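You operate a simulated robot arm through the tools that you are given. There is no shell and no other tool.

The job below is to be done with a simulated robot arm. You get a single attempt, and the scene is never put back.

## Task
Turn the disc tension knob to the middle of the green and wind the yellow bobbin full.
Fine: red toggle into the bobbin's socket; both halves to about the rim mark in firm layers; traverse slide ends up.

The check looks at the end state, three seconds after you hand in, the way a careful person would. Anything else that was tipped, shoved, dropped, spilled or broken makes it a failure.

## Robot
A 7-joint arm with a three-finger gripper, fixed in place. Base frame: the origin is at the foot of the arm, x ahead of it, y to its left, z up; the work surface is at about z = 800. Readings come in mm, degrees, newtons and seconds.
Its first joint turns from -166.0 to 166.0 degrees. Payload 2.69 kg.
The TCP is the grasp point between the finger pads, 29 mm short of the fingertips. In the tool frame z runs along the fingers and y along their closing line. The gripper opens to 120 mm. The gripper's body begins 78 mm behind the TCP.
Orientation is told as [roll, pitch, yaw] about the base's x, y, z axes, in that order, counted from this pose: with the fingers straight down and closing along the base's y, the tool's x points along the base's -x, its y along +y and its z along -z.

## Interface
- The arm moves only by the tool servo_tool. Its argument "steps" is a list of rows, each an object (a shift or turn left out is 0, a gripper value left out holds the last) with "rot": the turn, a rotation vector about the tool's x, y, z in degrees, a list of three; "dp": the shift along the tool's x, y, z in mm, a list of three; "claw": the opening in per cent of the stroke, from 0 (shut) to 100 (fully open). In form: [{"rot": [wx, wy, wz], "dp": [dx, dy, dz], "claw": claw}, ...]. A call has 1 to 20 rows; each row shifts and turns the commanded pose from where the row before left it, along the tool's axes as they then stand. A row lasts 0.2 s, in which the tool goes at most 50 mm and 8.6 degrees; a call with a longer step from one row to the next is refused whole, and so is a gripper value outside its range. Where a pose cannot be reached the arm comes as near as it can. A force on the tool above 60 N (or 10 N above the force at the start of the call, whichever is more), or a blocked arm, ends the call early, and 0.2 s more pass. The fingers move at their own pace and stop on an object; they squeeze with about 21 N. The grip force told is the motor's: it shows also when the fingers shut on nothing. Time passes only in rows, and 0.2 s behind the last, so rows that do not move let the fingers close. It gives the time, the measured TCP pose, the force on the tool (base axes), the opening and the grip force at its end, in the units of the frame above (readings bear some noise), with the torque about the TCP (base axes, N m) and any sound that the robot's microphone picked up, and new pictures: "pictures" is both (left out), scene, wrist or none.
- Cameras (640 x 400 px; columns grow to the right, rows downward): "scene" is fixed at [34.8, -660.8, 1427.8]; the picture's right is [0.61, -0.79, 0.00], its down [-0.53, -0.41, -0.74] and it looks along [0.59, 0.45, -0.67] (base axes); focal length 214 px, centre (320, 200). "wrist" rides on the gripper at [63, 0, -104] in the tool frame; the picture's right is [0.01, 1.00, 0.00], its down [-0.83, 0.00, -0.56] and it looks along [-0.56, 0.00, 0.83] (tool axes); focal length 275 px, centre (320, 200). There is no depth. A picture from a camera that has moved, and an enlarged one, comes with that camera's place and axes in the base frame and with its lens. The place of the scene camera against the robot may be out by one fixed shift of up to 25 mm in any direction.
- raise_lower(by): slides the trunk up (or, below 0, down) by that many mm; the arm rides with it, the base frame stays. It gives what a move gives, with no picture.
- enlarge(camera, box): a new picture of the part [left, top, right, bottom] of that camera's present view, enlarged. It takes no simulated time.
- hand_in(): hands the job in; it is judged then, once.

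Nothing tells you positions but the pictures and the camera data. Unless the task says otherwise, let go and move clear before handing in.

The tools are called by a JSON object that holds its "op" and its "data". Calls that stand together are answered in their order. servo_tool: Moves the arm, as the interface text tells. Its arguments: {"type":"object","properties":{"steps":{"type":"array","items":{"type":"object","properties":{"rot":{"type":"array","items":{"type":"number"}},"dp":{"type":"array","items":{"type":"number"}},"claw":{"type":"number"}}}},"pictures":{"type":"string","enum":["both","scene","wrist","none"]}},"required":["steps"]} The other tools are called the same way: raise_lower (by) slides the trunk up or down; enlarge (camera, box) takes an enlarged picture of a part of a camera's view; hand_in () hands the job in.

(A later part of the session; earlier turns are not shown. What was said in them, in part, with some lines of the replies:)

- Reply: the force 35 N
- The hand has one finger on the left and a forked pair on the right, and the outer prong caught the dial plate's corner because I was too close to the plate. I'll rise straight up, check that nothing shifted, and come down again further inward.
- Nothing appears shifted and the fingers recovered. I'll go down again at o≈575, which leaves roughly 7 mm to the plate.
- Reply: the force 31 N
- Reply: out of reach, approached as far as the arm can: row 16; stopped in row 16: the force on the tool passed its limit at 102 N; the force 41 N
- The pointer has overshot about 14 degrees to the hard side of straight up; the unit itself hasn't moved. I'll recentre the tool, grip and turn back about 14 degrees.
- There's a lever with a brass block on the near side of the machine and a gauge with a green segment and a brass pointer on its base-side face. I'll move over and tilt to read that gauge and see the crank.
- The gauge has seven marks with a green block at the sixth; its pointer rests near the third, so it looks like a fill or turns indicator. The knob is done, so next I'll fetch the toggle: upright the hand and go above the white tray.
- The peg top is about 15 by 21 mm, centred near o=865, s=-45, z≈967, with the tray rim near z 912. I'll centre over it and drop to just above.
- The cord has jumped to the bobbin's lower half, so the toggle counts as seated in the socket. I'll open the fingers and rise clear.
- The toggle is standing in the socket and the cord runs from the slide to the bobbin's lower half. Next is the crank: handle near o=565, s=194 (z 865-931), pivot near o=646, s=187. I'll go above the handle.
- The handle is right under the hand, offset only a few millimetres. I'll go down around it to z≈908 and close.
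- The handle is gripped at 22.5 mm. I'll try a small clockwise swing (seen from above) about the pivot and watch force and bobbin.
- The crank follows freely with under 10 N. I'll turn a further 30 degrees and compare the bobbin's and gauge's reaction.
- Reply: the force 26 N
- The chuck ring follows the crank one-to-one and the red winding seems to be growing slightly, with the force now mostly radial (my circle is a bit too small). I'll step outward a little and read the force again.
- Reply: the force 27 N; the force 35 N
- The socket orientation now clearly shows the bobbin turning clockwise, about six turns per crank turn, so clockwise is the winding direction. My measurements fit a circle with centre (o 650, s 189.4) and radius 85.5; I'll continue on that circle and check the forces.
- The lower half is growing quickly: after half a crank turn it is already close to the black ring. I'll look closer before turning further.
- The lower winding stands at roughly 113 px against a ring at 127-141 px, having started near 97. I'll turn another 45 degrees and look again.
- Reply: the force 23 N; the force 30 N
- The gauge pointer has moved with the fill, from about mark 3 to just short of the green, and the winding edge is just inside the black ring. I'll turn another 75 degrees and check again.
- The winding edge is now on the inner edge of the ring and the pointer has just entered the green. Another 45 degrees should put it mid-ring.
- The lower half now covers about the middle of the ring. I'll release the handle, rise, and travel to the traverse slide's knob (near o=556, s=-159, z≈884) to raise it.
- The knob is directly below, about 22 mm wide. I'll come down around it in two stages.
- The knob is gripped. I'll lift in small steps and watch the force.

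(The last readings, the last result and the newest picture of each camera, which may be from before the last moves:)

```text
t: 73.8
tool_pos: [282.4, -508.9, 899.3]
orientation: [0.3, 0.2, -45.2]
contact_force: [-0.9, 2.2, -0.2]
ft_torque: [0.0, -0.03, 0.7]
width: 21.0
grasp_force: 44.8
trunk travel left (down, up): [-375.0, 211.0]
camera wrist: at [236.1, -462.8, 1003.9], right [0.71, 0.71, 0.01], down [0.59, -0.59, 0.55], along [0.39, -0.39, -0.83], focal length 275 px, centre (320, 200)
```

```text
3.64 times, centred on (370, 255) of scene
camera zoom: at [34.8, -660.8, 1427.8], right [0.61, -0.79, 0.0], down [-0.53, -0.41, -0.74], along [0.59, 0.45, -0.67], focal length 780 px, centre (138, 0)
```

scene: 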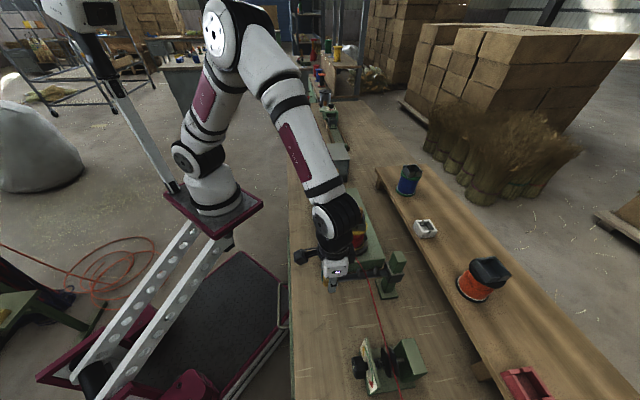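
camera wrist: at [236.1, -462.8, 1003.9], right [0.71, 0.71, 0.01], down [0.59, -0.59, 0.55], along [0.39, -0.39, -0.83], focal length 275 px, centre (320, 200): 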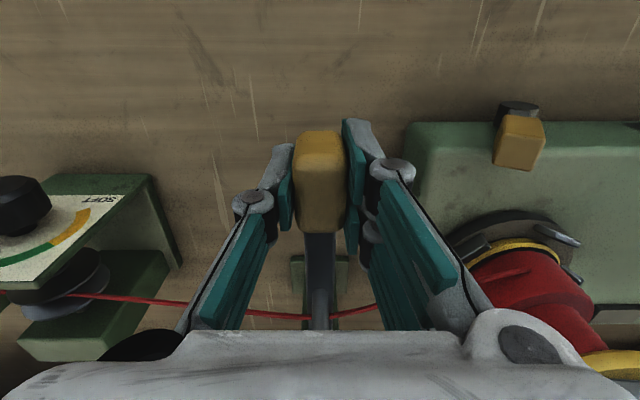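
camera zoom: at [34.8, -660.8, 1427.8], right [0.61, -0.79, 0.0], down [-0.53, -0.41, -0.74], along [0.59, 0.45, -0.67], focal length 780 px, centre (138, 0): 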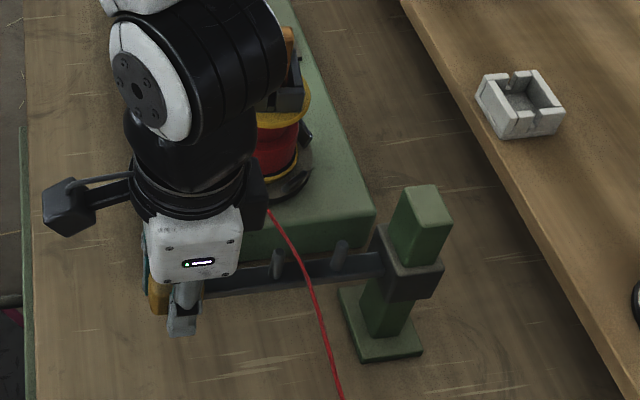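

{"op": "servo_tool", "data": {"steps": [{"dp": [0, 0, -4], "claw": 0}, {"dp": [0, 0, -4], "claw": 0}, {"claw": 0}], "pictures": "none"}}

{"op": "servo_tool", "data": {"steps": [{"dp": [0, 0, -4], "claw": 0}, {"dp": [0, 0, -3], "claw": 0}, {"claw": 0}], "pictures": "wrist"}}

{"op": "enlarge", "data": {"camera": "scene", "box": [310, 200, 430, 310]}}

```text
t: 74.6
tool_pos: [281.6, -508.7, 907.7]
orientation: [0.4, 0.1, -45.3]
contact_force: [1.9, 5.8, -0.8]
ft_torque: [0.28, 0.15, 0.76]
width: 20.8
grasp_force: 44.7
trunk travel left (down, up): [-375.0, 211.0]
```

```text
t: 75.4
tool_pos: [281.8, -509.8, 913.7]
orientation: [0.3, 0.0, -45.3]
contact_force: [5.6, 6.6, 1.2]
ft_torque: [0.22, -0.04, 0.79]
width: 20.9
grasp_force: 45.1
trunk travel left (down, up): [-375.0, 211.0]
camera wrist: at [236.1, -462.7, 1018.0], right [0.71, 0.71, 0.01], down [0.59, -0.59, 0.55], along [0.4, -0.39, -0.83], focal length 275 px, centre (320, 200)
```

wrist: 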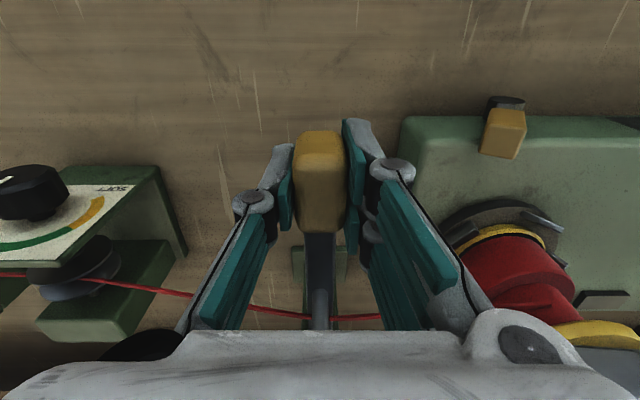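

```text
3.64 times, centred on (370, 255) of scene
camera zoom: at [34.8, -660.8, 1427.8], right [0.61, -0.79, 0.0], down [-0.53, -0.41, -0.74], along [0.59, 0.45, -0.67], focal length 780 px, centre (138, 0)
```

zoom: 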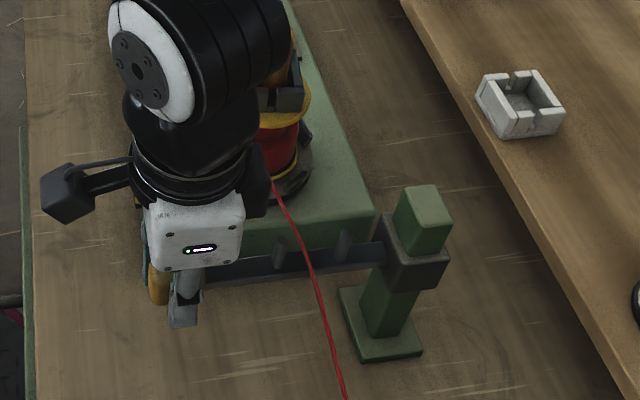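

{"op": "servo_tool", "data": {"steps": [{"dp": [0, 0, -4], "claw": 0}, {"dp": [0, 0, -4], "claw": 0}, {"claw": 0}], "pictures": "none"}}

{"op": "servo_tool", "data": {"steps": [{"dp": [0, 0, -3], "claw": 0}, {"claw": 0}], "pictures": "none"}}

{"op": "enlarge", "data": {"camera": "scene", "box": [310, 200, 430, 310]}}

```text
t: 76.2
tool_pos: [281.0, -508.1, 919.0]
orientation: [0.4, 0.3, -45.4]
contact_force: [3.1, -0.6, -37.5]
ft_torque: [0.0, -0.08, 0.63]
width: 21.1
grasp_force: 44.5
trunk travel left (down, up): [-375.0, 211.0]
```

```text
t: 76.8
tool_pos: [282.0, -508.1, 924.0]
orientation: [0.5, 0.4, -45.4]
contact_force: [0.3, 5.9, -36.3]
ft_torque: [0.12, 0.0, 0.71]
width: 21.2
grasp_force: 45.4
trunk travel left (down, up): [-375.0, 211.0]
```

```text
3.64 times, centred on (370, 255) of scene
camera zoom: at [34.8, -660.8, 1427.8], right [0.61, -0.79, 0.0], down [-0.53, -0.41, -0.74], along [0.59, 0.45, -0.67], focal length 780 px, centre (138, 0)
```

zoom: 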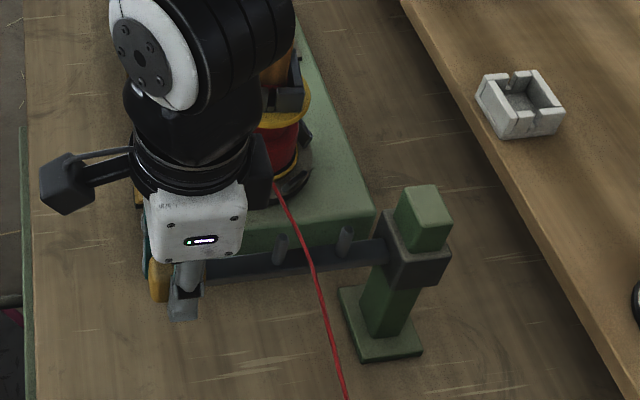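

The slide has met its upper stop (about 34 mm of travel). I'll open the fingers and check that it stays up.

{"op": "servo_tool", "data": {"steps": [{"dp": [0, 0, 3], "claw": 0}, {"claw": 42}, {"claw": 42}, {"dp": [0, 0, -20], "claw": 42}, {"dp": [0, 0, -40], "claw": 42}, {"dp": [0, 0, -40], "claw": 42}, {"dp": [0, 0, -40], "claw": 42}, {"claw": 42}], "pictures": "both"}}

{"op": "enlarge", "data": {"camera": "scene", "box": [310, 180, 430, 310]}}

{"op": "enlarge", "data": {"camera": "wrist", "box": [260, 40, 500, 240]}}

```text
t: 78.6
tool_pos: [279.4, -510.8, 1060.1]
orientation: [0.3, 0.1, -45.4]
contact_force: [0.6, -0.1, 0.3]
ft_torque: [0.04, 0.01, -0.03]
width: 50.3
grasp_force: 0.1
trunk travel left (down, up): [-375.0, 211.0]
camera wrist: at [233.4, -465.2, 1164.7], right [0.71, 0.71, 0.01], down [0.59, -0.59, 0.55], along [0.39, -0.39, -0.83], focal length 275 px, centre (320, 200)
```

scene: 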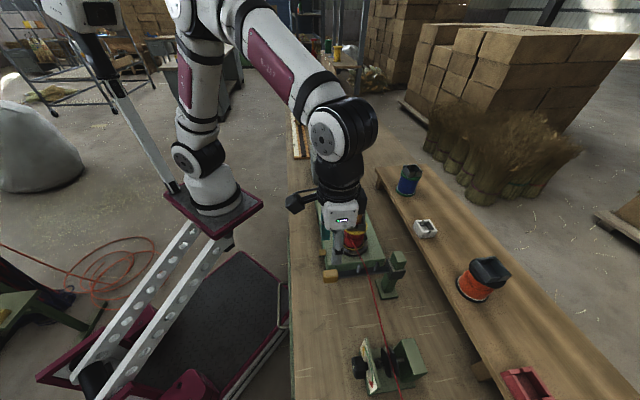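
wrist: 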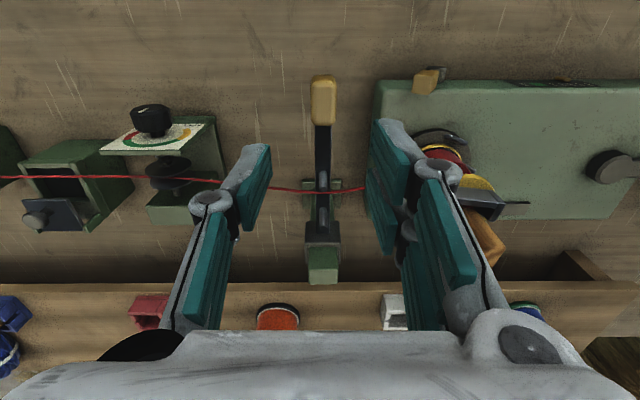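

```text
3.08 times, centred on (370, 245) of scene
camera zoom: at [34.8, -660.8, 1427.8], right [0.61, -0.79, 0.0], down [-0.53, -0.41, -0.74], along [0.59, 0.45, -0.67], focal length 660 px, centre (166, 62)
```

zoom: 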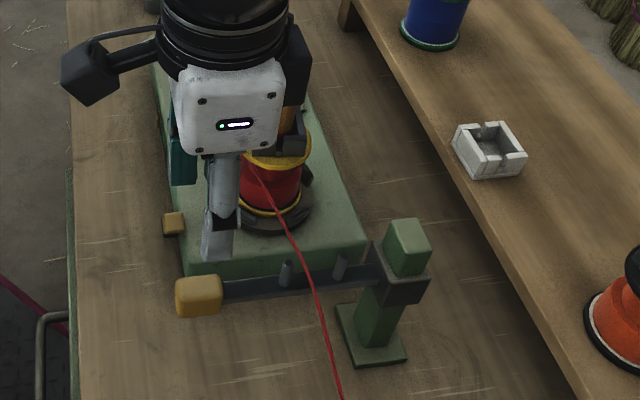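

```text
2.00 times, centred on (380, 140) of wrist
camera zoom: at [233.4, -465.2, 1164.7], right [0.71, 0.71, 0.01], down [0.59, -0.59, 0.55], along [0.39, -0.39, -0.83], focal length 551 px, centre (200, 320)
```

zoom: 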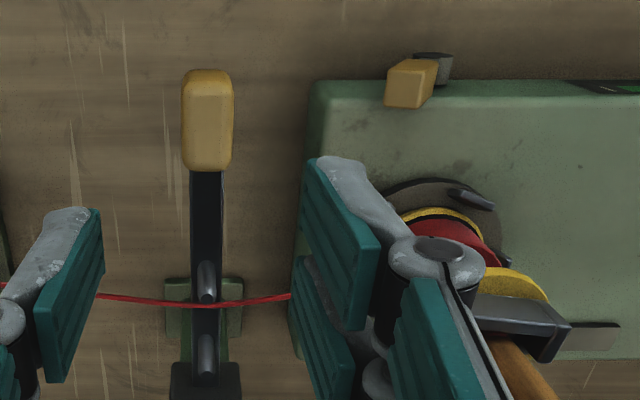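

The slide stays up and the cord now runs to the upper half. I'll return to the crank handle, which was left pointing along +s (o≈650, s≈274).

{"op": "servo_tool", "data": {"steps": [{"dp": [-9.2, 43.8, -2], "claw": 45}, {"dp": [-9.2, 43.8, -2], "claw": 45}, {"dp": [-9.2, 43.8, -2], "claw": 45}, {"dp": [-9.2, 43.8, -2], "claw": 45}, {"dp": [-9.2, 43.8, -2], "claw": 45}, {"dp": [-9.2, 43.8, 0], "claw": 45}, {"dp": [-9.2, 43.8, 0], "claw": 45}, {"dp": [-9.2, 43.8, 0], "claw": 45}, {"dp": [-9.2, 43.8, 0], "claw": 45}, {"dp": [-9.2, 43.8, 0], "claw": 45}, {"dp": [0, 0, 35], "claw": 45}, {"dp": [0, 0, 35], "claw": 45}, {"claw": 45}], "pictures": "wrist"}}

{"op": "enlarge", "data": {"camera": "scene", "box": [330, 220, 376, 260]}}

```text
t: 81.4
tool_pos: [656.9, -266.0, 1003.8]
orientation: [0.3, 0.1, -45.4]
contact_force: [-0.5, 0.5, -0.2]
ft_torque: [0.01, -0.03, -0.01]
width: 54.0
grasp_force: 0.1
trunk travel left (down, up): [-375.0, 211.0]
camera wrist: at [612.1, -221.2, 1107.5], right [0.71, 0.71, 0.01], down [0.59, -0.59, 0.55], along [0.39, -0.39, -0.83], focal length 275 px, centre (320, 200)
```

wrist: 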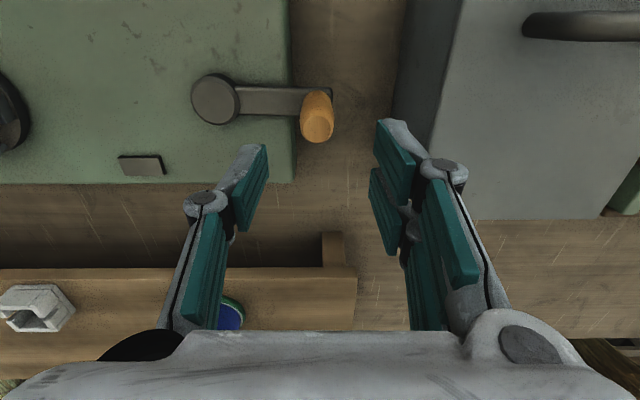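

```text
10.00 times, centred on (353, 240) of scene
camera zoom: at [34.8, -660.8, 1427.8], right [0.61, -0.79, 0.0], down [-0.53, -0.41, -0.74], along [0.59, 0.45, -0.67], focal length 2145 px, centre (-10, -200)
```

zoom: 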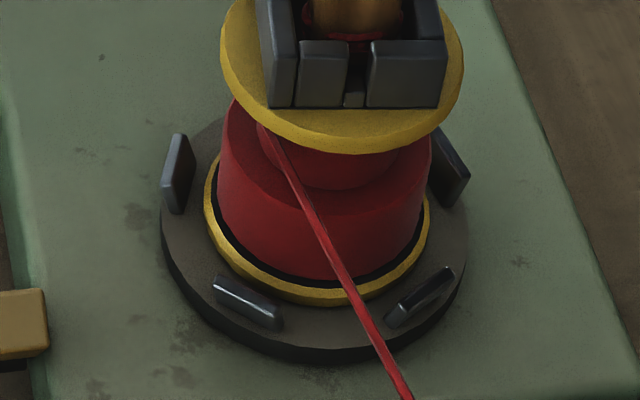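

The handle top shows at about (o 649, s 275). I'll go down around it and grip.

{"op": "servo_tool", "data": {"steps": [{"dp": [3.5, -1.3, 30], "claw": 45}, {"dp": [0, 0, 35], "claw": 45}, {"dp": [0, 0, 31], "claw": 45}, {"claw": 45}, {"claw": 0}, {"claw": 0}, {"claw": 0}, {"claw": 0}], "pictures": "wrist"}}

```text
t: 83.2
tool_pos: [655.0, -266.5, 907.5]
orientation: [0.2, 0.1, -45.4]
contact_force: [-0.8, -1.5, -5.0]
ft_torque: [-0.24, -0.13, -0.01]
width: 22.5
grasp_force: 45.1
trunk travel left (down, up): [-375.0, 211.0]
camera wrist: at [608.4, -220.4, 1011.7], right [0.71, 0.71, 0.01], down [0.59, -0.59, 0.55], along [0.39, -0.39, -0.83], focal length 275 px, centre (320, 200)
```

wrist: 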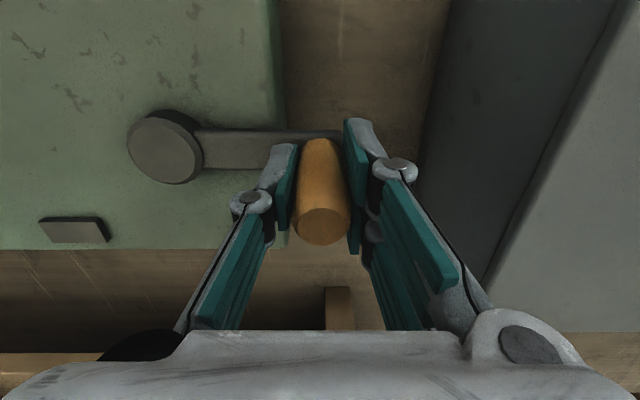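

{"op": "servo_tool", "data": {"steps": [{"dp": [-22.5, -3.4, 0], "claw": 0}, {"dp": [-20.5, -8.5, 0], "claw": 0}, {"dp": [-17.6, -13.5, 0], "claw": 0}, {"dp": [-13.5, -17.6, 0], "claw": 0}, {"dp": [-8.3, -20.5, 0], "claw": 0}, {"dp": [-2.7, -22.0, 0], "claw": 0}, {"dp": [3.0, -22.0, 0], "claw": 0}, {"dp": [8.6, -20.5, 0], "claw": 0}, {"dp": [13.6, -17.5, 0], "claw": 0}, {"claw": 0}], "pictures": "none"}}

{"op": "enlarge", "data": {"camera": "scene", "box": [330, 220, 376, 260]}}

```text
t: 85.4
tool_pos: [594.0, -410.7, 907.0]
orientation: [0.1, -0.2, -45.3]
contact_force: [1.2, 1.6, 2.6]
ft_torque: [-0.53, -0.48, 0.0]
width: 22.2
grasp_force: 45.5
trunk travel left (down, up): [-375.0, 211.0]
```

```text
10.00 times, centred on (353, 240) of scene
camera zoom: at [34.8, -660.8, 1427.8], right [0.61, -0.79, 0.0], down [-0.53, -0.41, -0.74], along [0.59, 0.45, -0.67], focal length 2145 px, centre (-10, -200)
```

zoom: 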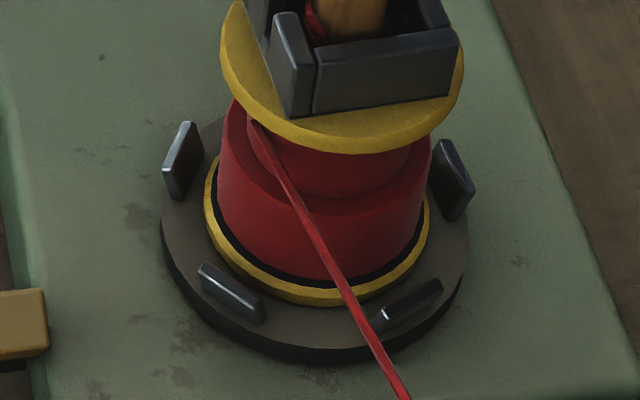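

The upper half is growing and the forces are small. I'll continue 180 degrees more.

{"op": "servo_tool", "data": {"steps": [{"dp": [17.6, -13.5, 0], "claw": 0}, {"dp": [20.5, -8.5, 0], "claw": 0}, {"dp": [22.0, -2.9, 0], "claw": 0}, {"dp": [22.0, 2.9, 0], "claw": 0}, {"dp": [20.5, 8.5, 0], "claw": 0}, {"dp": [17.6, 13.5, 0], "claw": 0}, {"dp": [13.5, 17.6, 0], "claw": 0}, {"dp": [8.5, 20.5, 0], "claw": 0}, {"dp": [2.9, 22.0, 0], "claw": 0}, {"dp": [-2.9, 22.0, 0], "claw": 0}, {"claw": 0}], "pictures": "wrist"}}

{"op": "enlarge", "data": {"camera": "scene", "box": [330, 220, 376, 260]}}

{"op": "enlarge", "data": {"camera": "wrist", "box": [40, 60, 280, 180]}}

```text
t: 87.8
tool_pos: [554.0, -248.8, 907.7]
orientation: [0.3, 0.2, -45.3]
contact_force: [1.3, 0.4, -14.4]
ft_torque: [-0.29, -0.43, -0.02]
width: 22.3
grasp_force: 44.7
trunk travel left (down, up): [-375.0, 211.0]
camera wrist: at [507.9, -204.3, 1011.4], right [0.71, 0.71, 0.01], down [0.59, -0.59, 0.56], along [0.4, -0.39, -0.83], focal length 275 px, centre (320, 200)
```

wrist: 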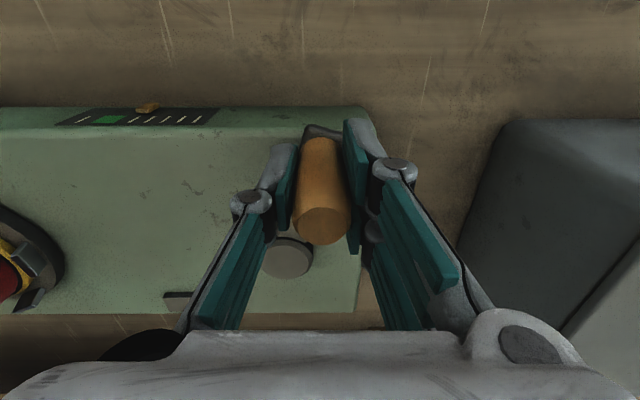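

```text
10.00 times, centred on (353, 240) of scene
camera zoom: at [34.8, -660.8, 1427.8], right [0.61, -0.79, 0.0], down [-0.53, -0.41, -0.74], along [0.59, 0.45, -0.67], focal length 2145 px, centre (-10, -200)
```

zoom: 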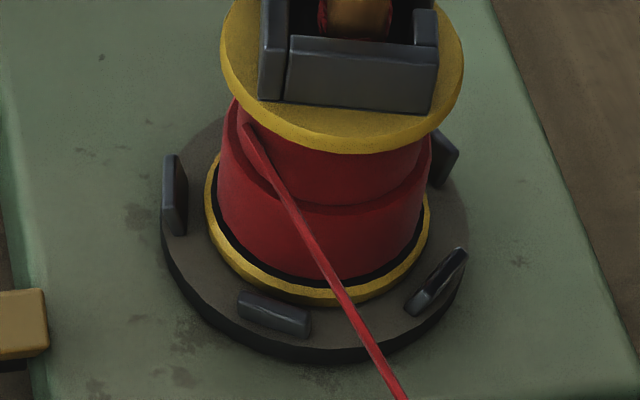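

```text
2.67 times, centred on (160, 120) of wrist
camera zoom: at [507.9, -204.3, 1011.4], right [0.71, 0.71, 0.01], down [0.59, -0.59, 0.56], along [0.4, -0.39, -0.83], focal length 734 px, centre (747, 413)
```

zoom: 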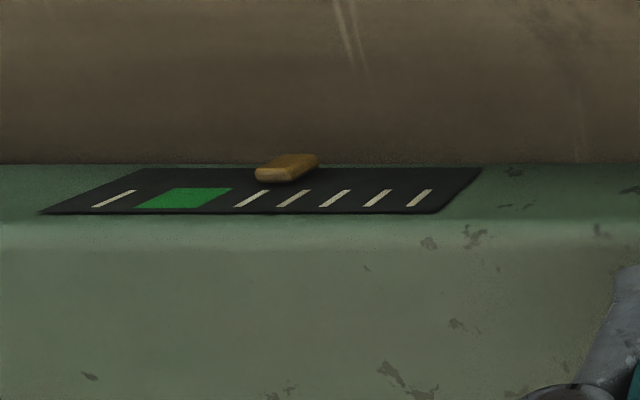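

The upper half is about two thirds of the way, with the pointer near mark 4.6. Another 90 degrees.

{"op": "servo_tool", "data": {"steps": [{"dp": [-8.5, 20.5, 0], "claw": 0}, {"dp": [-13.5, 17.6, 0], "claw": 0}, {"dp": [-17.6, 13.5, 0], "claw": 0}, {"dp": [-20.5, 8.5, 0], "claw": 0}, {"dp": [-22.0, 2.9, 0], "claw": 0}, {"dp": [-22.0, -2.9, 0], "claw": 0}, {"claw": 0}], "pictures": "none"}}

{"op": "enlarge", "data": {"camera": "scene", "box": [330, 220, 376, 260]}}

```text
t: 89.4
tool_pos: [667.6, -283.3, 908.4]
orientation: [0.4, 0.1, -45.3]
contact_force: [-4.7, -2.9, 9.8]
ft_torque: [0.09, 0.31, 0.01]
width: 21.9
grasp_force: 45.0
trunk travel left (down, up): [-375.0, 211.0]
```

```text
10.00 times, centred on (353, 240) of scene
camera zoom: at [34.8, -660.8, 1427.8], right [0.61, -0.79, 0.0], down [-0.53, -0.41, -0.74], along [0.59, 0.45, -0.67], focal length 2145 px, centre (-10, -200)
```

zoom: 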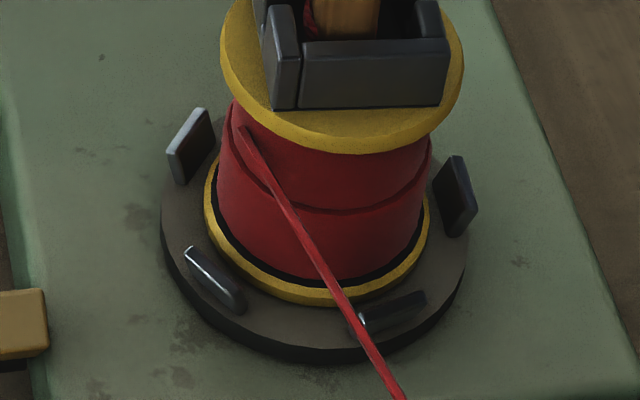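

{"op": "servo_tool", "data": {"steps": [{"dp": [-20.5, -8.5, 0], "claw": 0}, {"dp": [-17.6, -13.5, 0], "claw": 0}, {"dp": [-13.5, -17.6, 0], "claw": 0}, {"dp": [-8.5, -20.5, 0], "claw": 0}, {"claw": 0}], "pictures": "none"}}

{"op": "enlarge", "data": {"camera": "scene", "box": [330, 220, 376, 260]}}

{"op": "enlarge", "data": {"camera": "scene", "box": [335, 228, 371, 258]}}

```text
t: 90.6
tool_pos: [667.1, -368.5, 907.2]
orientation: [0.2, -0.1, -45.4]
contact_force: [-2.3, -0.2, 25.9]
ft_torque: [-0.19, -0.02, -0.01]
width: 22.1
grasp_force: 44.5
trunk travel left (down, up): [-375.0, 211.0]
```

```text
10.00 times, centred on (353, 240) of scene
camera zoom: at [34.8, -660.8, 1427.8], right [0.61, -0.79, 0.0], down [-0.53, -0.41, -0.74], along [0.59, 0.45, -0.67], focal length 2145 px, centre (-10, -200)
```

zoom: 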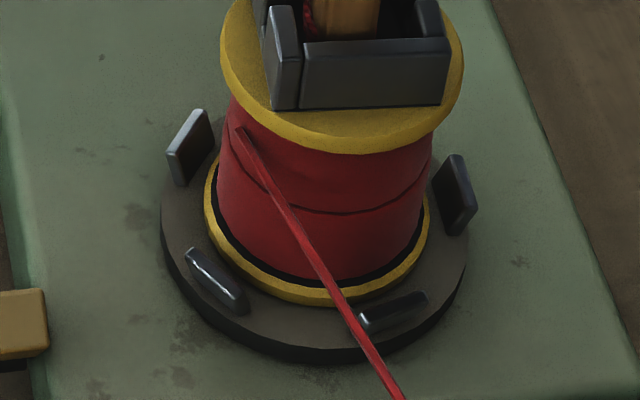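

```text
13.33 times, centred on (353, 243) of scene
camera zoom: at [34.8, -660.8, 1427.8], right [0.61, -0.79, 0.0], down [-0.53, -0.41, -0.74], along [0.59, 0.45, -0.67], focal length 2860 px, centre (-120, -373)
```

zoom: 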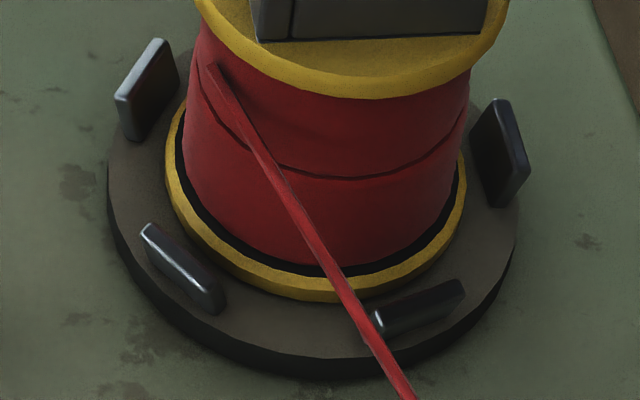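

The upper half is now almost flush with the lower one. One more 15 degrees to equal the crank travel, then I'll release the handle and look at the gauge and bobbin from above.

{"op": "servo_tool", "data": {"steps": [{"dp": [-2.9, -22.0, 0], "claw": 0}, {"claw": 0}, {"claw": 45}, {"claw": 45}, {"claw": 45}, {"dp": [0, 0, -35], "claw": 45}, {"dp": [0, 0, -45], "claw": 45}, {"dp": [0, 0, -45], "claw": 45}, {"dp": [35, -10, -20], "claw": 45}, {"dp": [40, -10, 0], "claw": 45}, {"dp": [40, -10, 0], "claw": 45}, {"dp": [40, -10, 0], "claw": 45}, {"claw": 45}], "pictures": "both"}}

{"op": "enlarge", "data": {"camera": "scene", "box": [335, 228, 371, 258]}}

{"op": "enlarge", "data": {"camera": "scene", "box": [310, 180, 430, 310]}}

```text
t: 93.4
tool_pos: [516.6, -303.5, 1053.1]
orientation: [0.3, 0.2, -45.3]
contact_force: [0.7, 0.6, 0.1]
ft_torque: [0.0, 0.01, -0.01]
width: 54.1
grasp_force: 0.0
trunk travel left (down, up): [-375.0, 211.0]
camera wrist: at [470.3, -257.8, 1157.0], right [0.71, 0.71, 0.01], down [0.59, -0.59, 0.55], along [0.39, -0.39, -0.83], focal length 275 px, centre (320, 200)
```

scene: 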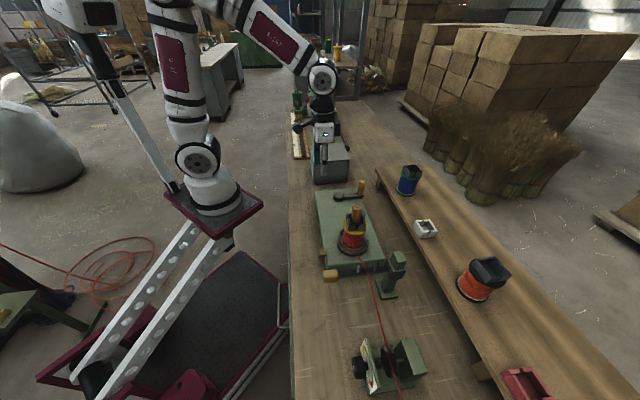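
wrist: 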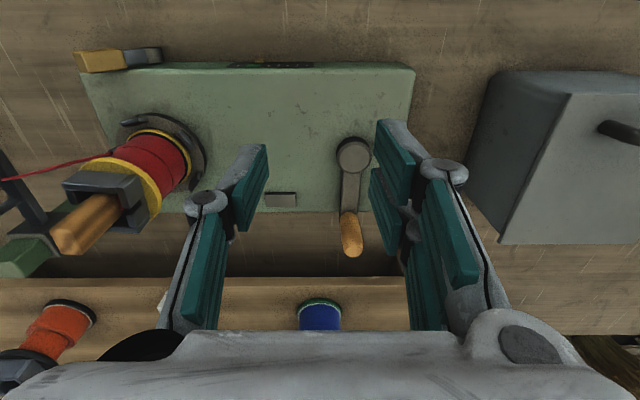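

```text
13.33 times, centred on (353, 243) of scene
camera zoom: at [34.8, -660.8, 1427.8], right [0.61, -0.79, 0.0], down [-0.53, -0.41, -0.74], along [0.59, 0.45, -0.67], focal length 2860 px, centre (-120, -373)
```

zoom: 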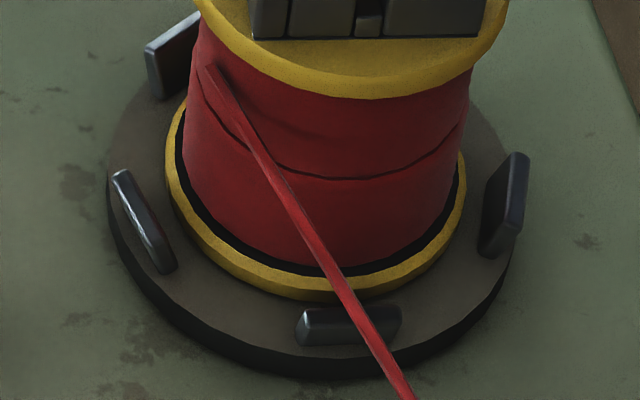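

```text
3.08 times, centred on (370, 245) of scene
camera zoom: at [34.8, -660.8, 1427.8], right [0.61, -0.79, 0.0], down [-0.53, -0.41, -0.74], along [0.59, 0.45, -0.67], focal length 660 px, centre (166, 62)
```

zoom: 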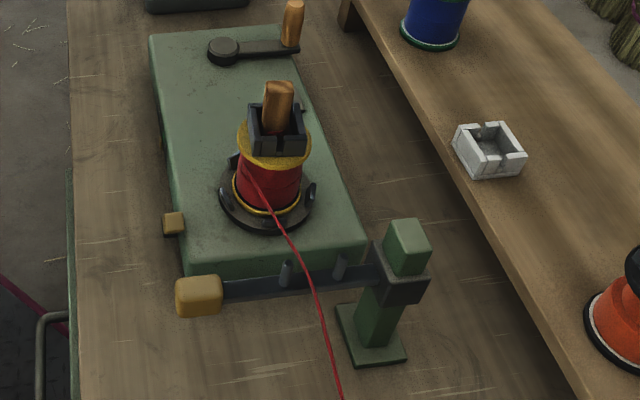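

Both halves look flush and on the ring. I'll move inward and tilt for a clear reading of the gauge and a side view of the bobbin.

{"op": "servo_tool", "data": {"steps": [{"dp": [25, -30, 5], "claw": 45}, {"dp": [25, -30, 5], "claw": 45}, {"dp": [24, -31, 5], "claw": 45}, {"rot": [0, -8, 0], "claw": 45}, {"rot": [0, -8, 0], "claw": 45}, {"rot": [0, -8, 0], "claw": 45}, {"claw": 45}], "pictures": "wrist"}}

{"op": "enlarge", "data": {"camera": "wrist", "box": [300, 20, 420, 80]}}

{"op": "enlarge", "data": {"camera": "wrist", "box": [180, 70, 340, 220]}}

```text
t: 95.0
tool_pos: [400.8, -315.0, 1036.8]
orientation: [0.4, -23.9, -45.6]
contact_force: [0.9, -0.1, -0.1]
ft_torque: [0.03, -0.01, 0.03]
width: 53.9
grasp_force: 0.1
trunk travel left (down, up): [-375.0, 211.0]
camera wrist: at [329.2, -242.3, 1106.0], right [0.71, 0.71, 0.0], down [0.37, -0.38, 0.85], along [0.6, -0.6, -0.53], focal length 275 px, centre (320, 200)
```

wrist: 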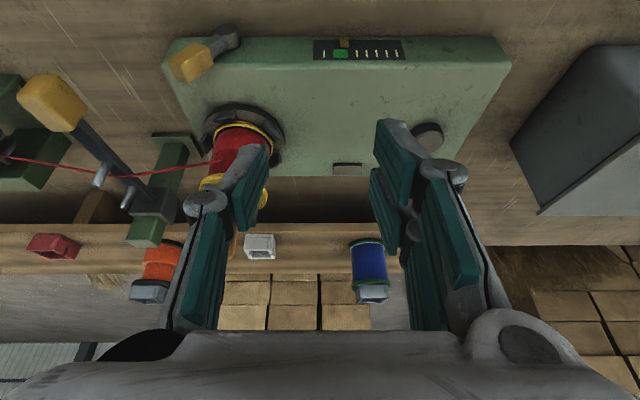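

```text
5.33 times, centred on (360, 50) of wrist
camera zoom: at [329.2, -242.3, 1106.0], right [0.71, 0.71, 0.0], down [0.37, -0.38, 0.85], along [0.6, -0.6, -0.53], focal length 1468 px, centre (107, 1000)
```

zoom: 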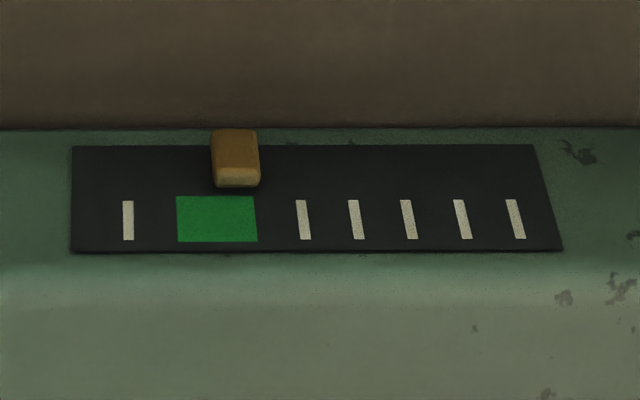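

```text
2.67 times, centred on (260, 145) of wrist
camera zoom: at [329.2, -242.3, 1106.0], right [0.71, 0.71, 0.0], down [0.37, -0.38, 0.85], along [0.6, -0.6, -0.53], focal length 734 px, centre (480, 347)
```

zoom: 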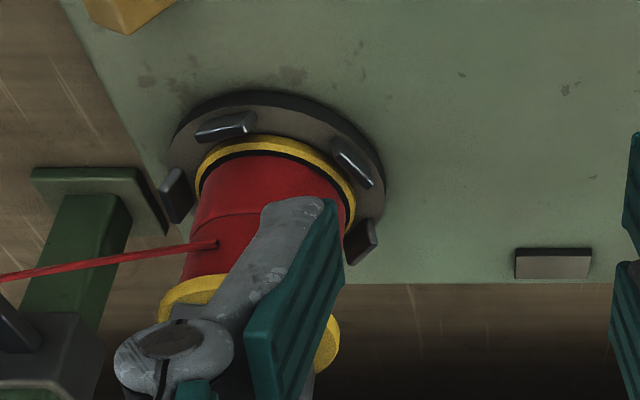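

The pointer is inside the green and both halves sit on the ring. I'll check the ring edge and the rest of the scene at higher magnification.

{"op": "enlarge", "data": {"camera": "scene", "box": [344, 238, 364, 252]}}

{"op": "enlarge", "data": {"camera": "scene", "box": [338, 230, 350, 250]}}

{"op": "enlarge", "data": {"camera": "scene", "box": [340, 320, 440, 400]}}

{"op": "enlarge", "data": {"camera": "scene", "box": [330, 195, 380, 240]}}

```text
16.00 times, centred on (354, 245) of scene
camera zoom: at [34.8, -660.8, 1427.8], right [0.61, -0.79, 0.0], down [-0.53, -0.41, -0.74], along [0.59, 0.45, -0.67], focal length 3432 px, centre (-224, -520)
```

zoom: 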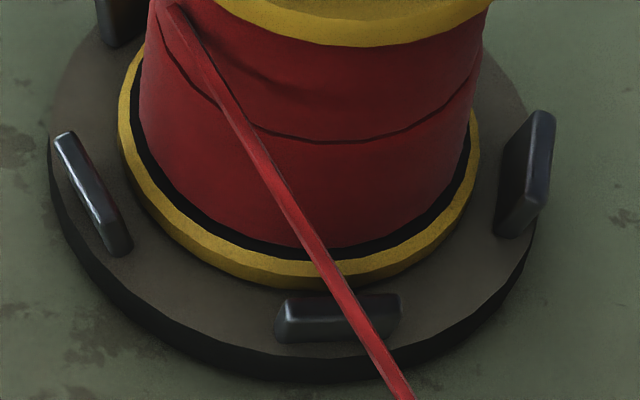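

```text
16.00 times, centred on (344, 240) of scene
camera zoom: at [34.8, -660.8, 1427.8], right [0.61, -0.79, 0.0], down [-0.53, -0.41, -0.74], along [0.59, 0.45, -0.67], focal length 3432 px, centre (-64, -440)
```

zoom: 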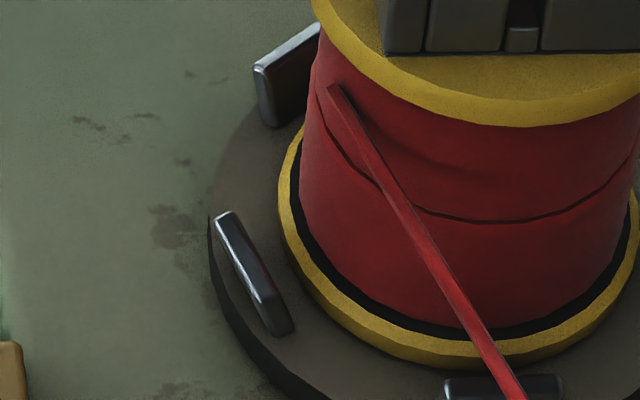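

```text
5.00 times, centred on (390, 360) of scene
camera zoom: at [34.8, -660.8, 1427.8], right [0.61, -0.79, 0.0], down [-0.53, -0.41, -0.74], along [0.59, 0.45, -0.67], focal length 1072 px, centre (-30, -600)
```

zoom: 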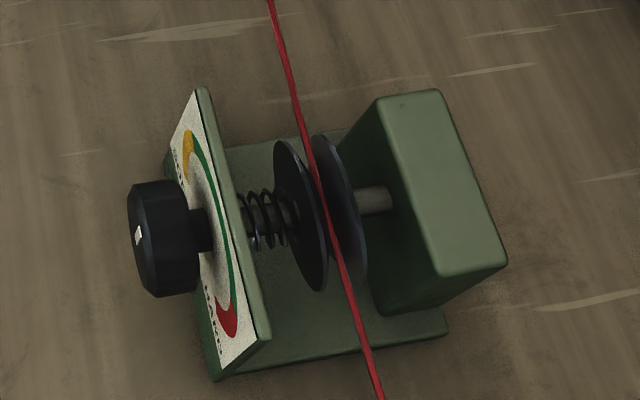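

```text
8.89 times, centred on (355, 218) of scene
camera zoom: at [34.8, -660.8, 1427.8], right [0.61, -0.79, 0.0], down [-0.53, -0.41, -0.74], along [0.59, 0.45, -0.67], focal length 1906 px, centre (9, 44)
```

zoom: 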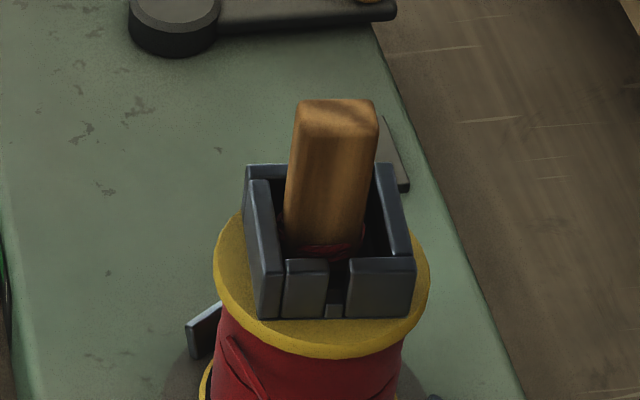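

{"op": "enlarge", "data": {"camera": "scene", "box": [346, 242, 362, 252]}}

{"op": "enlarge", "data": {"camera": "scene", "box": [338, 234, 354, 246]}}

```text
16.00 times, centred on (354, 247) of scene
camera zoom: at [34.8, -660.8, 1427.8], right [0.61, -0.79, 0.0], down [-0.53, -0.41, -0.74], along [0.59, 0.45, -0.67], focal length 3432 px, centre (-224, -552)
```

zoom: 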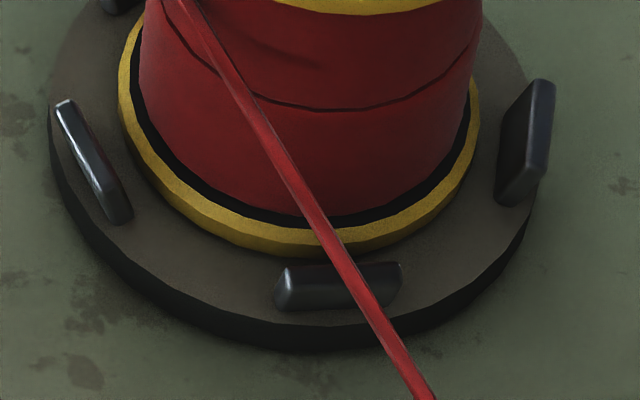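

```text
16.00 times, centred on (346, 240) of scene
camera zoom: at [34.8, -660.8, 1427.8], right [0.61, -0.79, 0.0], down [-0.53, -0.41, -0.74], along [0.59, 0.45, -0.67], focal length 3432 px, centre (-96, -440)
```

zoom: 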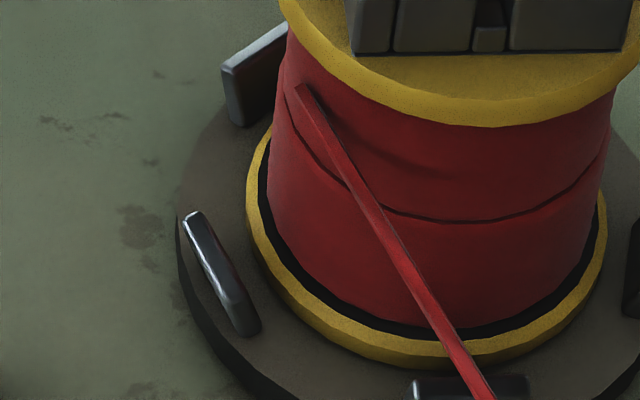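

Both halves are evenly wound but only reach about the inner third of the ring, and the pointer sits in the lower part of the green. I'll top each half up by roughly 35 degrees of crank: first the upper half from where the handle stands now.

{"op": "servo_tool", "data": {"steps": [{"rot": [0, 8, 0], "dp": [0, 0, -10], "claw": 45}, {"rot": [0, 8, 0], "dp": [0, 0, -10], "claw": 45}, {"rot": [0, 7.9, 0], "dp": [0, 0, -10], "claw": 45}, {"dp": [-38, 21.5, 0], "claw": 45}, {"dp": [-38, 21.5, 0], "claw": 45}, {"dp": [-38, 21.5, 0], "claw": 45}, {"dp": [-38, 21.5, 0], "claw": 45}, {"dp": [-38, 21.5, 0], "claw": 45}, {"dp": [-38, 21.5, 0], "claw": 45}, {"dp": [0, 0, 35], "claw": 45}, {"claw": 45}], "pictures": "wrist"}}

{"op": "enlarge", "data": {"camera": "wrist", "box": [220, 60, 420, 200]}}

```text
t: 97.4
tool_pos: [647.5, -381.6, 1032.1]
orientation: [0.2, -0.1, -45.4]
contact_force: [-0.8, -0.6, -0.1]
ft_torque: [0.03, 0.04, 0.0]
width: 53.8
grasp_force: 0.0
trunk travel left (down, up): [-375.0, 211.0]
camera wrist: at [600.7, -336.6, 1135.9], right [0.71, 0.71, 0.01], down [0.58, -0.59, 0.56], along [0.4, -0.39, -0.83], focal length 275 px, centre (320, 200)
```

wrist: 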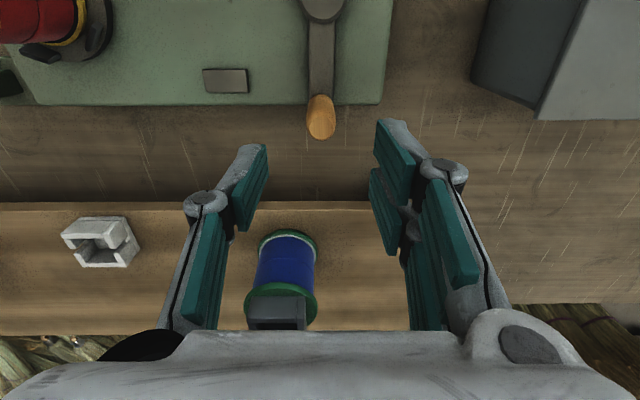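

```text
2.86 times, centred on (320, 130) of wrist
camera zoom: at [600.7, -336.6, 1135.9], right [0.71, 0.71, 0.01], down [0.58, -0.59, 0.56], along [0.4, -0.39, -0.83], focal length 786 px, centre (320, 400)
```

zoom: 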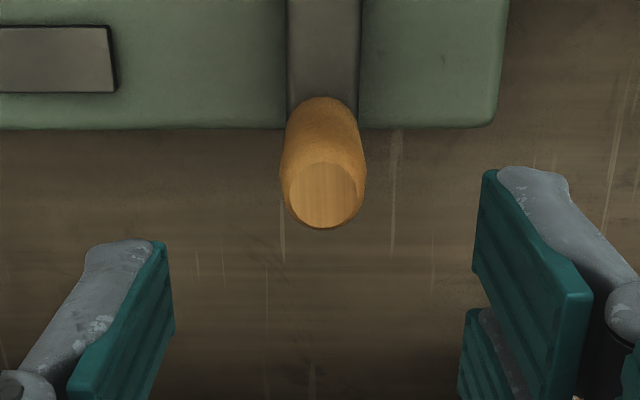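

{"op": "servo_tool", "data": {"steps": [{"dp": [-7, 0, 34], "claw": 45}, {"dp": [0, 0, 40], "claw": 45}, {"dp": [0, 0, 30], "claw": 45}, {"dp": [0, 0, 20], "claw": 45}, {"claw": 45}, {"claw": 0}, {"claw": 0}, {"claw": 0}, {"claw": 0}], "pictures": "wrist"}}

```text
t: 99.4
tool_pos: [650.7, -387.4, 906.4]
orientation: [0.3, 0.0, -45.4]
contact_force: [0.8, 0.3, -1.1]
ft_torque: [-0.11, -0.08, 0.01]
width: 22.3
grasp_force: 45.0
trunk travel left (down, up): [-375.0, 211.0]
camera wrist: at [604.9, -341.2, 1011.5], right [0.71, 0.71, 0.01], down [0.58, -0.59, 0.56], along [0.4, -0.39, -0.83], focal length 275 px, centre (320, 200)
```

wrist: 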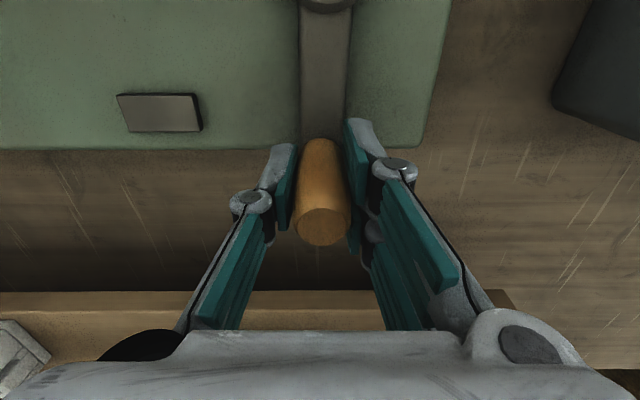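

{"op": "servo_tool", "data": {"steps": [{"dp": [2.9, -22.0, 0], "claw": 0}, {"dp": [8.5, -20.5, 0], "claw": 0}, {"dp": [5.7, -8.7, 0], "claw": 0}, {"claw": 0}], "pictures": "none"}}

{"op": "enlarge", "data": {"camera": "scene", "box": [346, 240, 362, 250]}}

```text
t: 100.4
tool_pos: [600.2, -409.4, 907.5]
orientation: [0.2, 0.1, -45.3]
contact_force: [0.5, 3.4, 2.8]
ft_torque: [-0.32, -0.29, 0.01]
width: 22.3
grasp_force: 45.4
trunk travel left (down, up): [-375.0, 211.0]
```

```text
16.00 times, centred on (354, 245) of scene
camera zoom: at [34.8, -660.8, 1427.8], right [0.61, -0.79, 0.0], down [-0.53, -0.41, -0.74], along [0.59, 0.45, -0.67], focal length 3432 px, centre (-224, -520)
```

zoom: 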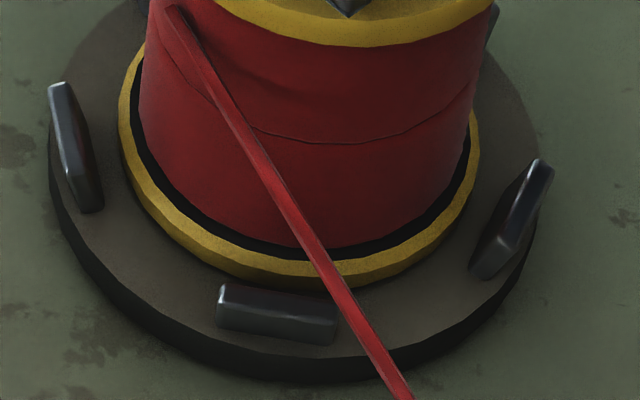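

The ledge at the seam has now almost vanished, meaning the lower half had been slightly ahead and both are now level. I'll release and re-read the gauge from the frontal pose.

{"op": "servo_tool", "data": {"steps": [{"claw": 45}, {"claw": 45}, {"claw": 45}, {"dp": [0, 0, -35], "claw": 45}, {"dp": [0, 0, -45], "claw": 45}, {"dp": [0, 0, -45], "claw": 45}, {"dp": [0, 0, -30], "claw": 45}, {"dp": [42, -13, 0], "claw": 45}, {"dp": [42, -13, 0], "claw": 45}, {"dp": [42, -13, 0], "claw": 45}, {"dp": [42, -13, 0], "claw": 45}, {"dp": [42, -13, 5], "claw": 45}, {"rot": [0, -8, 0], "dp": [0, 0, 5], "claw": 45}, {"rot": [0, -8, 0], "dp": [0, 0, 5], "claw": 45}, {"rot": [0, -8, 0], "dp": [0, 0, 5], "claw": 45}, {"claw": 45}], "pictures": "both"}}

{"op": "enlarge", "data": {"camera": "wrist", "box": [300, 20, 420, 80]}}

{"op": "enlarge", "data": {"camera": "wrist", "box": [160, 60, 320, 220]}}

{"op": "enlarge", "data": {"camera": "scene", "box": [346, 234, 362, 246]}}

```text
t: 103.8
tool_pos: [411.0, -308.9, 1041.6]
orientation: [0.4, -24.0, -45.4]
contact_force: [-0.2, 0.6, 0.3]
ft_torque: [-0.01, 0.02, -0.01]
width: 54.1
grasp_force: 0.1
trunk travel left (down, up): [-375.0, 211.0]
camera wrist: at [338.2, -236.2, 1110.9], right [0.71, 0.71, 0.0], down [0.37, -0.38, 0.85], along [0.6, -0.6, -0.53], focal length 275 px, centre (320, 200)
```

scene: 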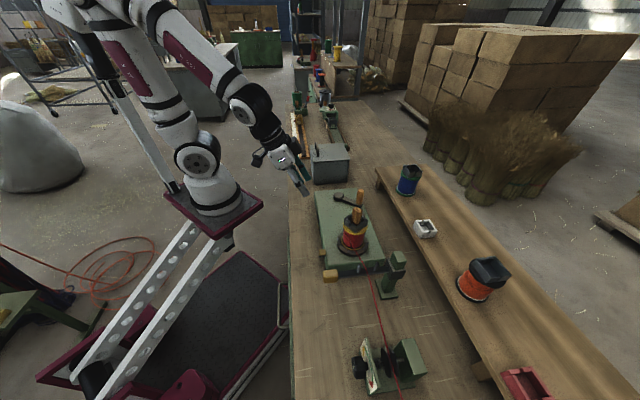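
wrist: 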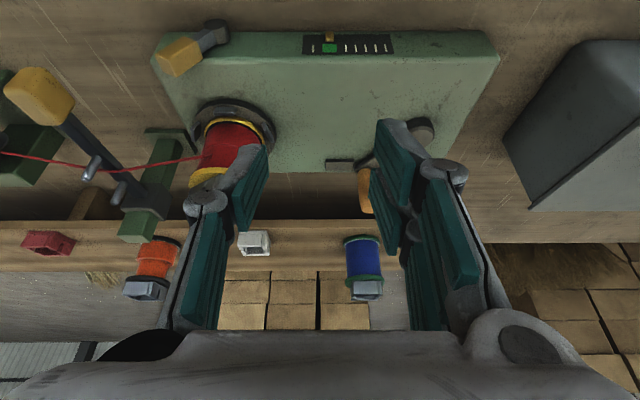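

```text
5.33 times, centred on (360, 50) of wrist
camera zoom: at [338.2, -236.2, 1110.9], right [0.71, 0.71, 0.0], down [0.37, -0.38, 0.85], along [0.6, -0.6, -0.53], focal length 1468 px, centre (107, 1000)
```

zoom: 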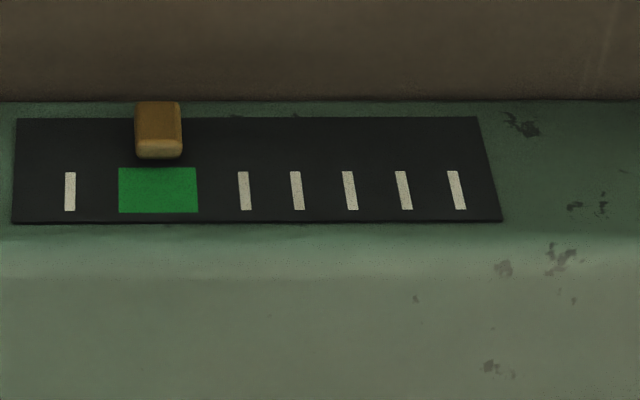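

```text
2.50 times, centred on (240, 140) of wrist
camera zoom: at [338.2, -236.2, 1110.9], right [0.71, 0.71, 0.0], down [0.37, -0.38, 0.85], along [0.6, -0.6, -0.53], focal length 688 px, centre (520, 350)
```

zoom: 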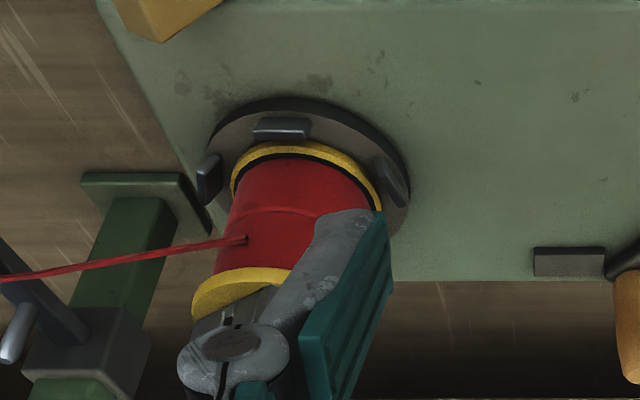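

```text
16.00 times, centred on (354, 240) of scene
camera zoom: at [34.8, -660.8, 1427.8], right [0.61, -0.79, 0.0], down [-0.53, -0.41, -0.74], along [0.59, 0.45, -0.67], focal length 3432 px, centre (-224, -440)
```

zoom: 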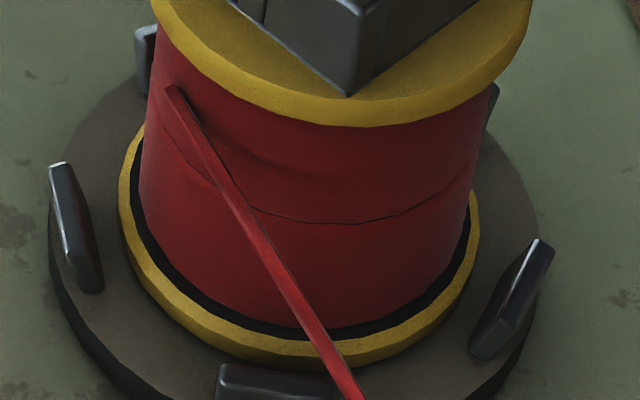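

The pointer now stands exactly at the middle of the green and the two halves are level on the ring. I'll slide the hand along the base side to double-check the tension dial and the slide, staying clear of everything.

{"op": "servo_tool", "data": {"steps": [{"dp": [0, -40, 0], "claw": 45}, {"dp": [0, -44, 0], "claw": 45}, {"dp": [0, -44, 0], "claw": 45}, {"dp": [0, -44, 0], "claw": 45}, {"dp": [0, -44, 0], "claw": 45}, {"dp": [0, -44, 0], "claw": 45}, {"dp": [0, -44, 0], "claw": 45}, {"dp": [0, -44, 0], "claw": 45}, {"dp": [0, -40, 0], "claw": 45}, {"claw": 45}], "pictures": "both"}}

{"op": "enlarge", "data": {"camera": "wrist", "box": [240, 80, 380, 180]}}

{"op": "enlarge", "data": {"camera": "scene", "box": [310, 180, 430, 310]}}

```text
t: 106.0
tool_pos: [133.1, -582.8, 1041.9]
orientation: [0.4, -24.0, -45.5]
contact_force: [-0.9, 0.0, 0.6]
ft_torque: [-0.02, 0.01, -0.03]
width: 54.0
grasp_force: 0.1
trunk travel left (down, up): [-375.0, 211.0]
camera wrist: at [60.9, -510.4, 1110.5], right [0.71, 0.71, 0.0], down [0.37, -0.38, 0.85], along [0.6, -0.6, -0.53], focal length 275 px, centre (320, 200)
```

scene: 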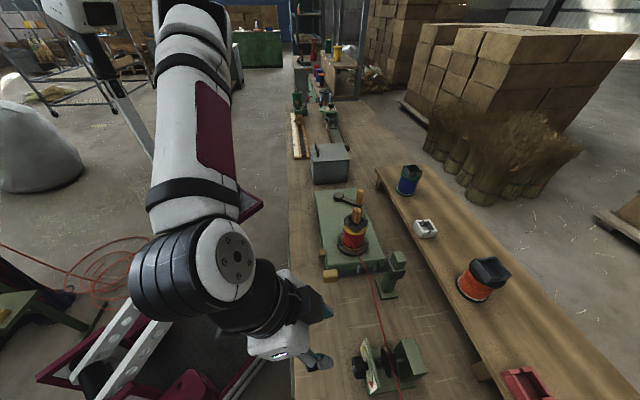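
wrist: 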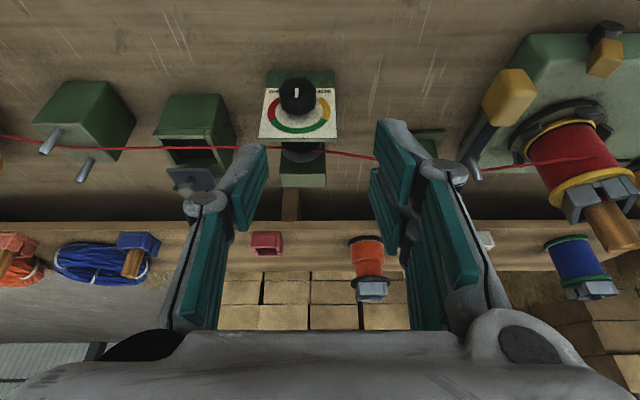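

```text
4.00 times, centred on (310, 130) of wrist
camera zoom: at [60.9, -510.4, 1110.5], right [0.71, 0.71, 0.0], down [0.37, -0.38, 0.85], along [0.6, -0.6, -0.53], focal length 1101 px, centre (360, 480)
```

zoom: 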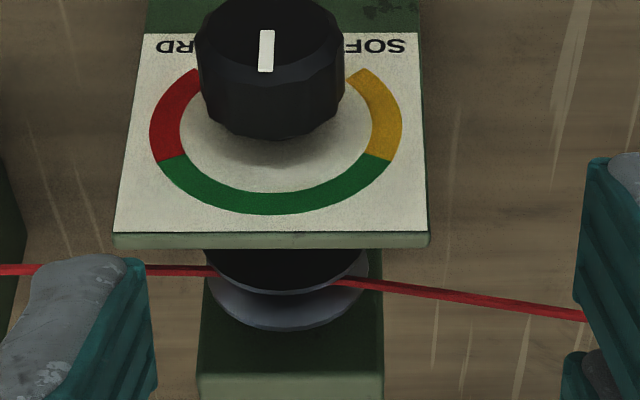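

```text
3.08 times, centred on (370, 245) of scene
camera zoom: at [34.8, -660.8, 1427.8], right [0.61, -0.79, 0.0], down [-0.53, -0.41, -0.74], along [0.59, 0.45, -0.67], focal length 660 px, centre (166, 62)
```

zoom: 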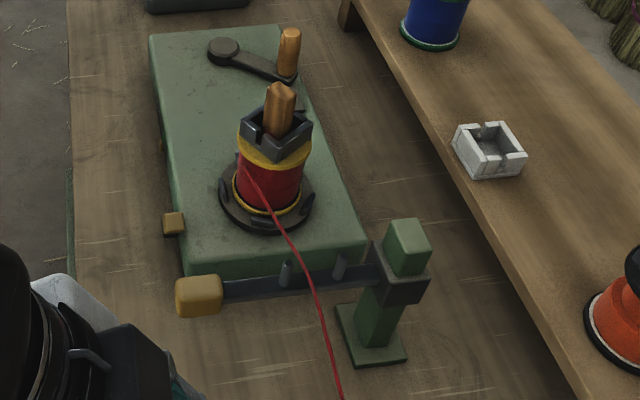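

The dial pointer stands in the middle of the green, the slide is up, and the toggle is in the socket. Both halves are wound level to the rim ring, and the hand is empty and clear, so I'll hand in.

{"op": "hand_in", "data": {}}

```text
The job is handed in.
```

I set the tension knob to the middle of the green, wound both halves of the yellow bobbin to the rim mark, and handed the job in. I don't have the check's result.

- **Tension knob:** the pointer stands straight up, within about a degree of the middle of the green. I checked it again after winding.
- **Toggle:** the toggle on the red cord is standing in the bobbin's socket. The white tray it came from stayed where it was.
- **Winding:** both halves are level with each other, with almost no ledge at the seam. The edge covers roughly a third to a half of the black ring on the lower flange. With the slide up, the machine's own gauge reads the middle of its green. I did not read the gauge again for the lower half once it was finished.
- **Traverse slide:** it is up against its stop and stayed there when I let go.

There were two hard contacts at the tension unit. A finger touched the corner of the dial plate at about 35 N on the first approach. Later, while I was turning the knob, the arm ran out of reach and the force on the tool peaked at about 102 N. I checked the unit after each and saw no shift or damage.

The hand is empty, and the arm was clear of everything on the bench when I handed in.
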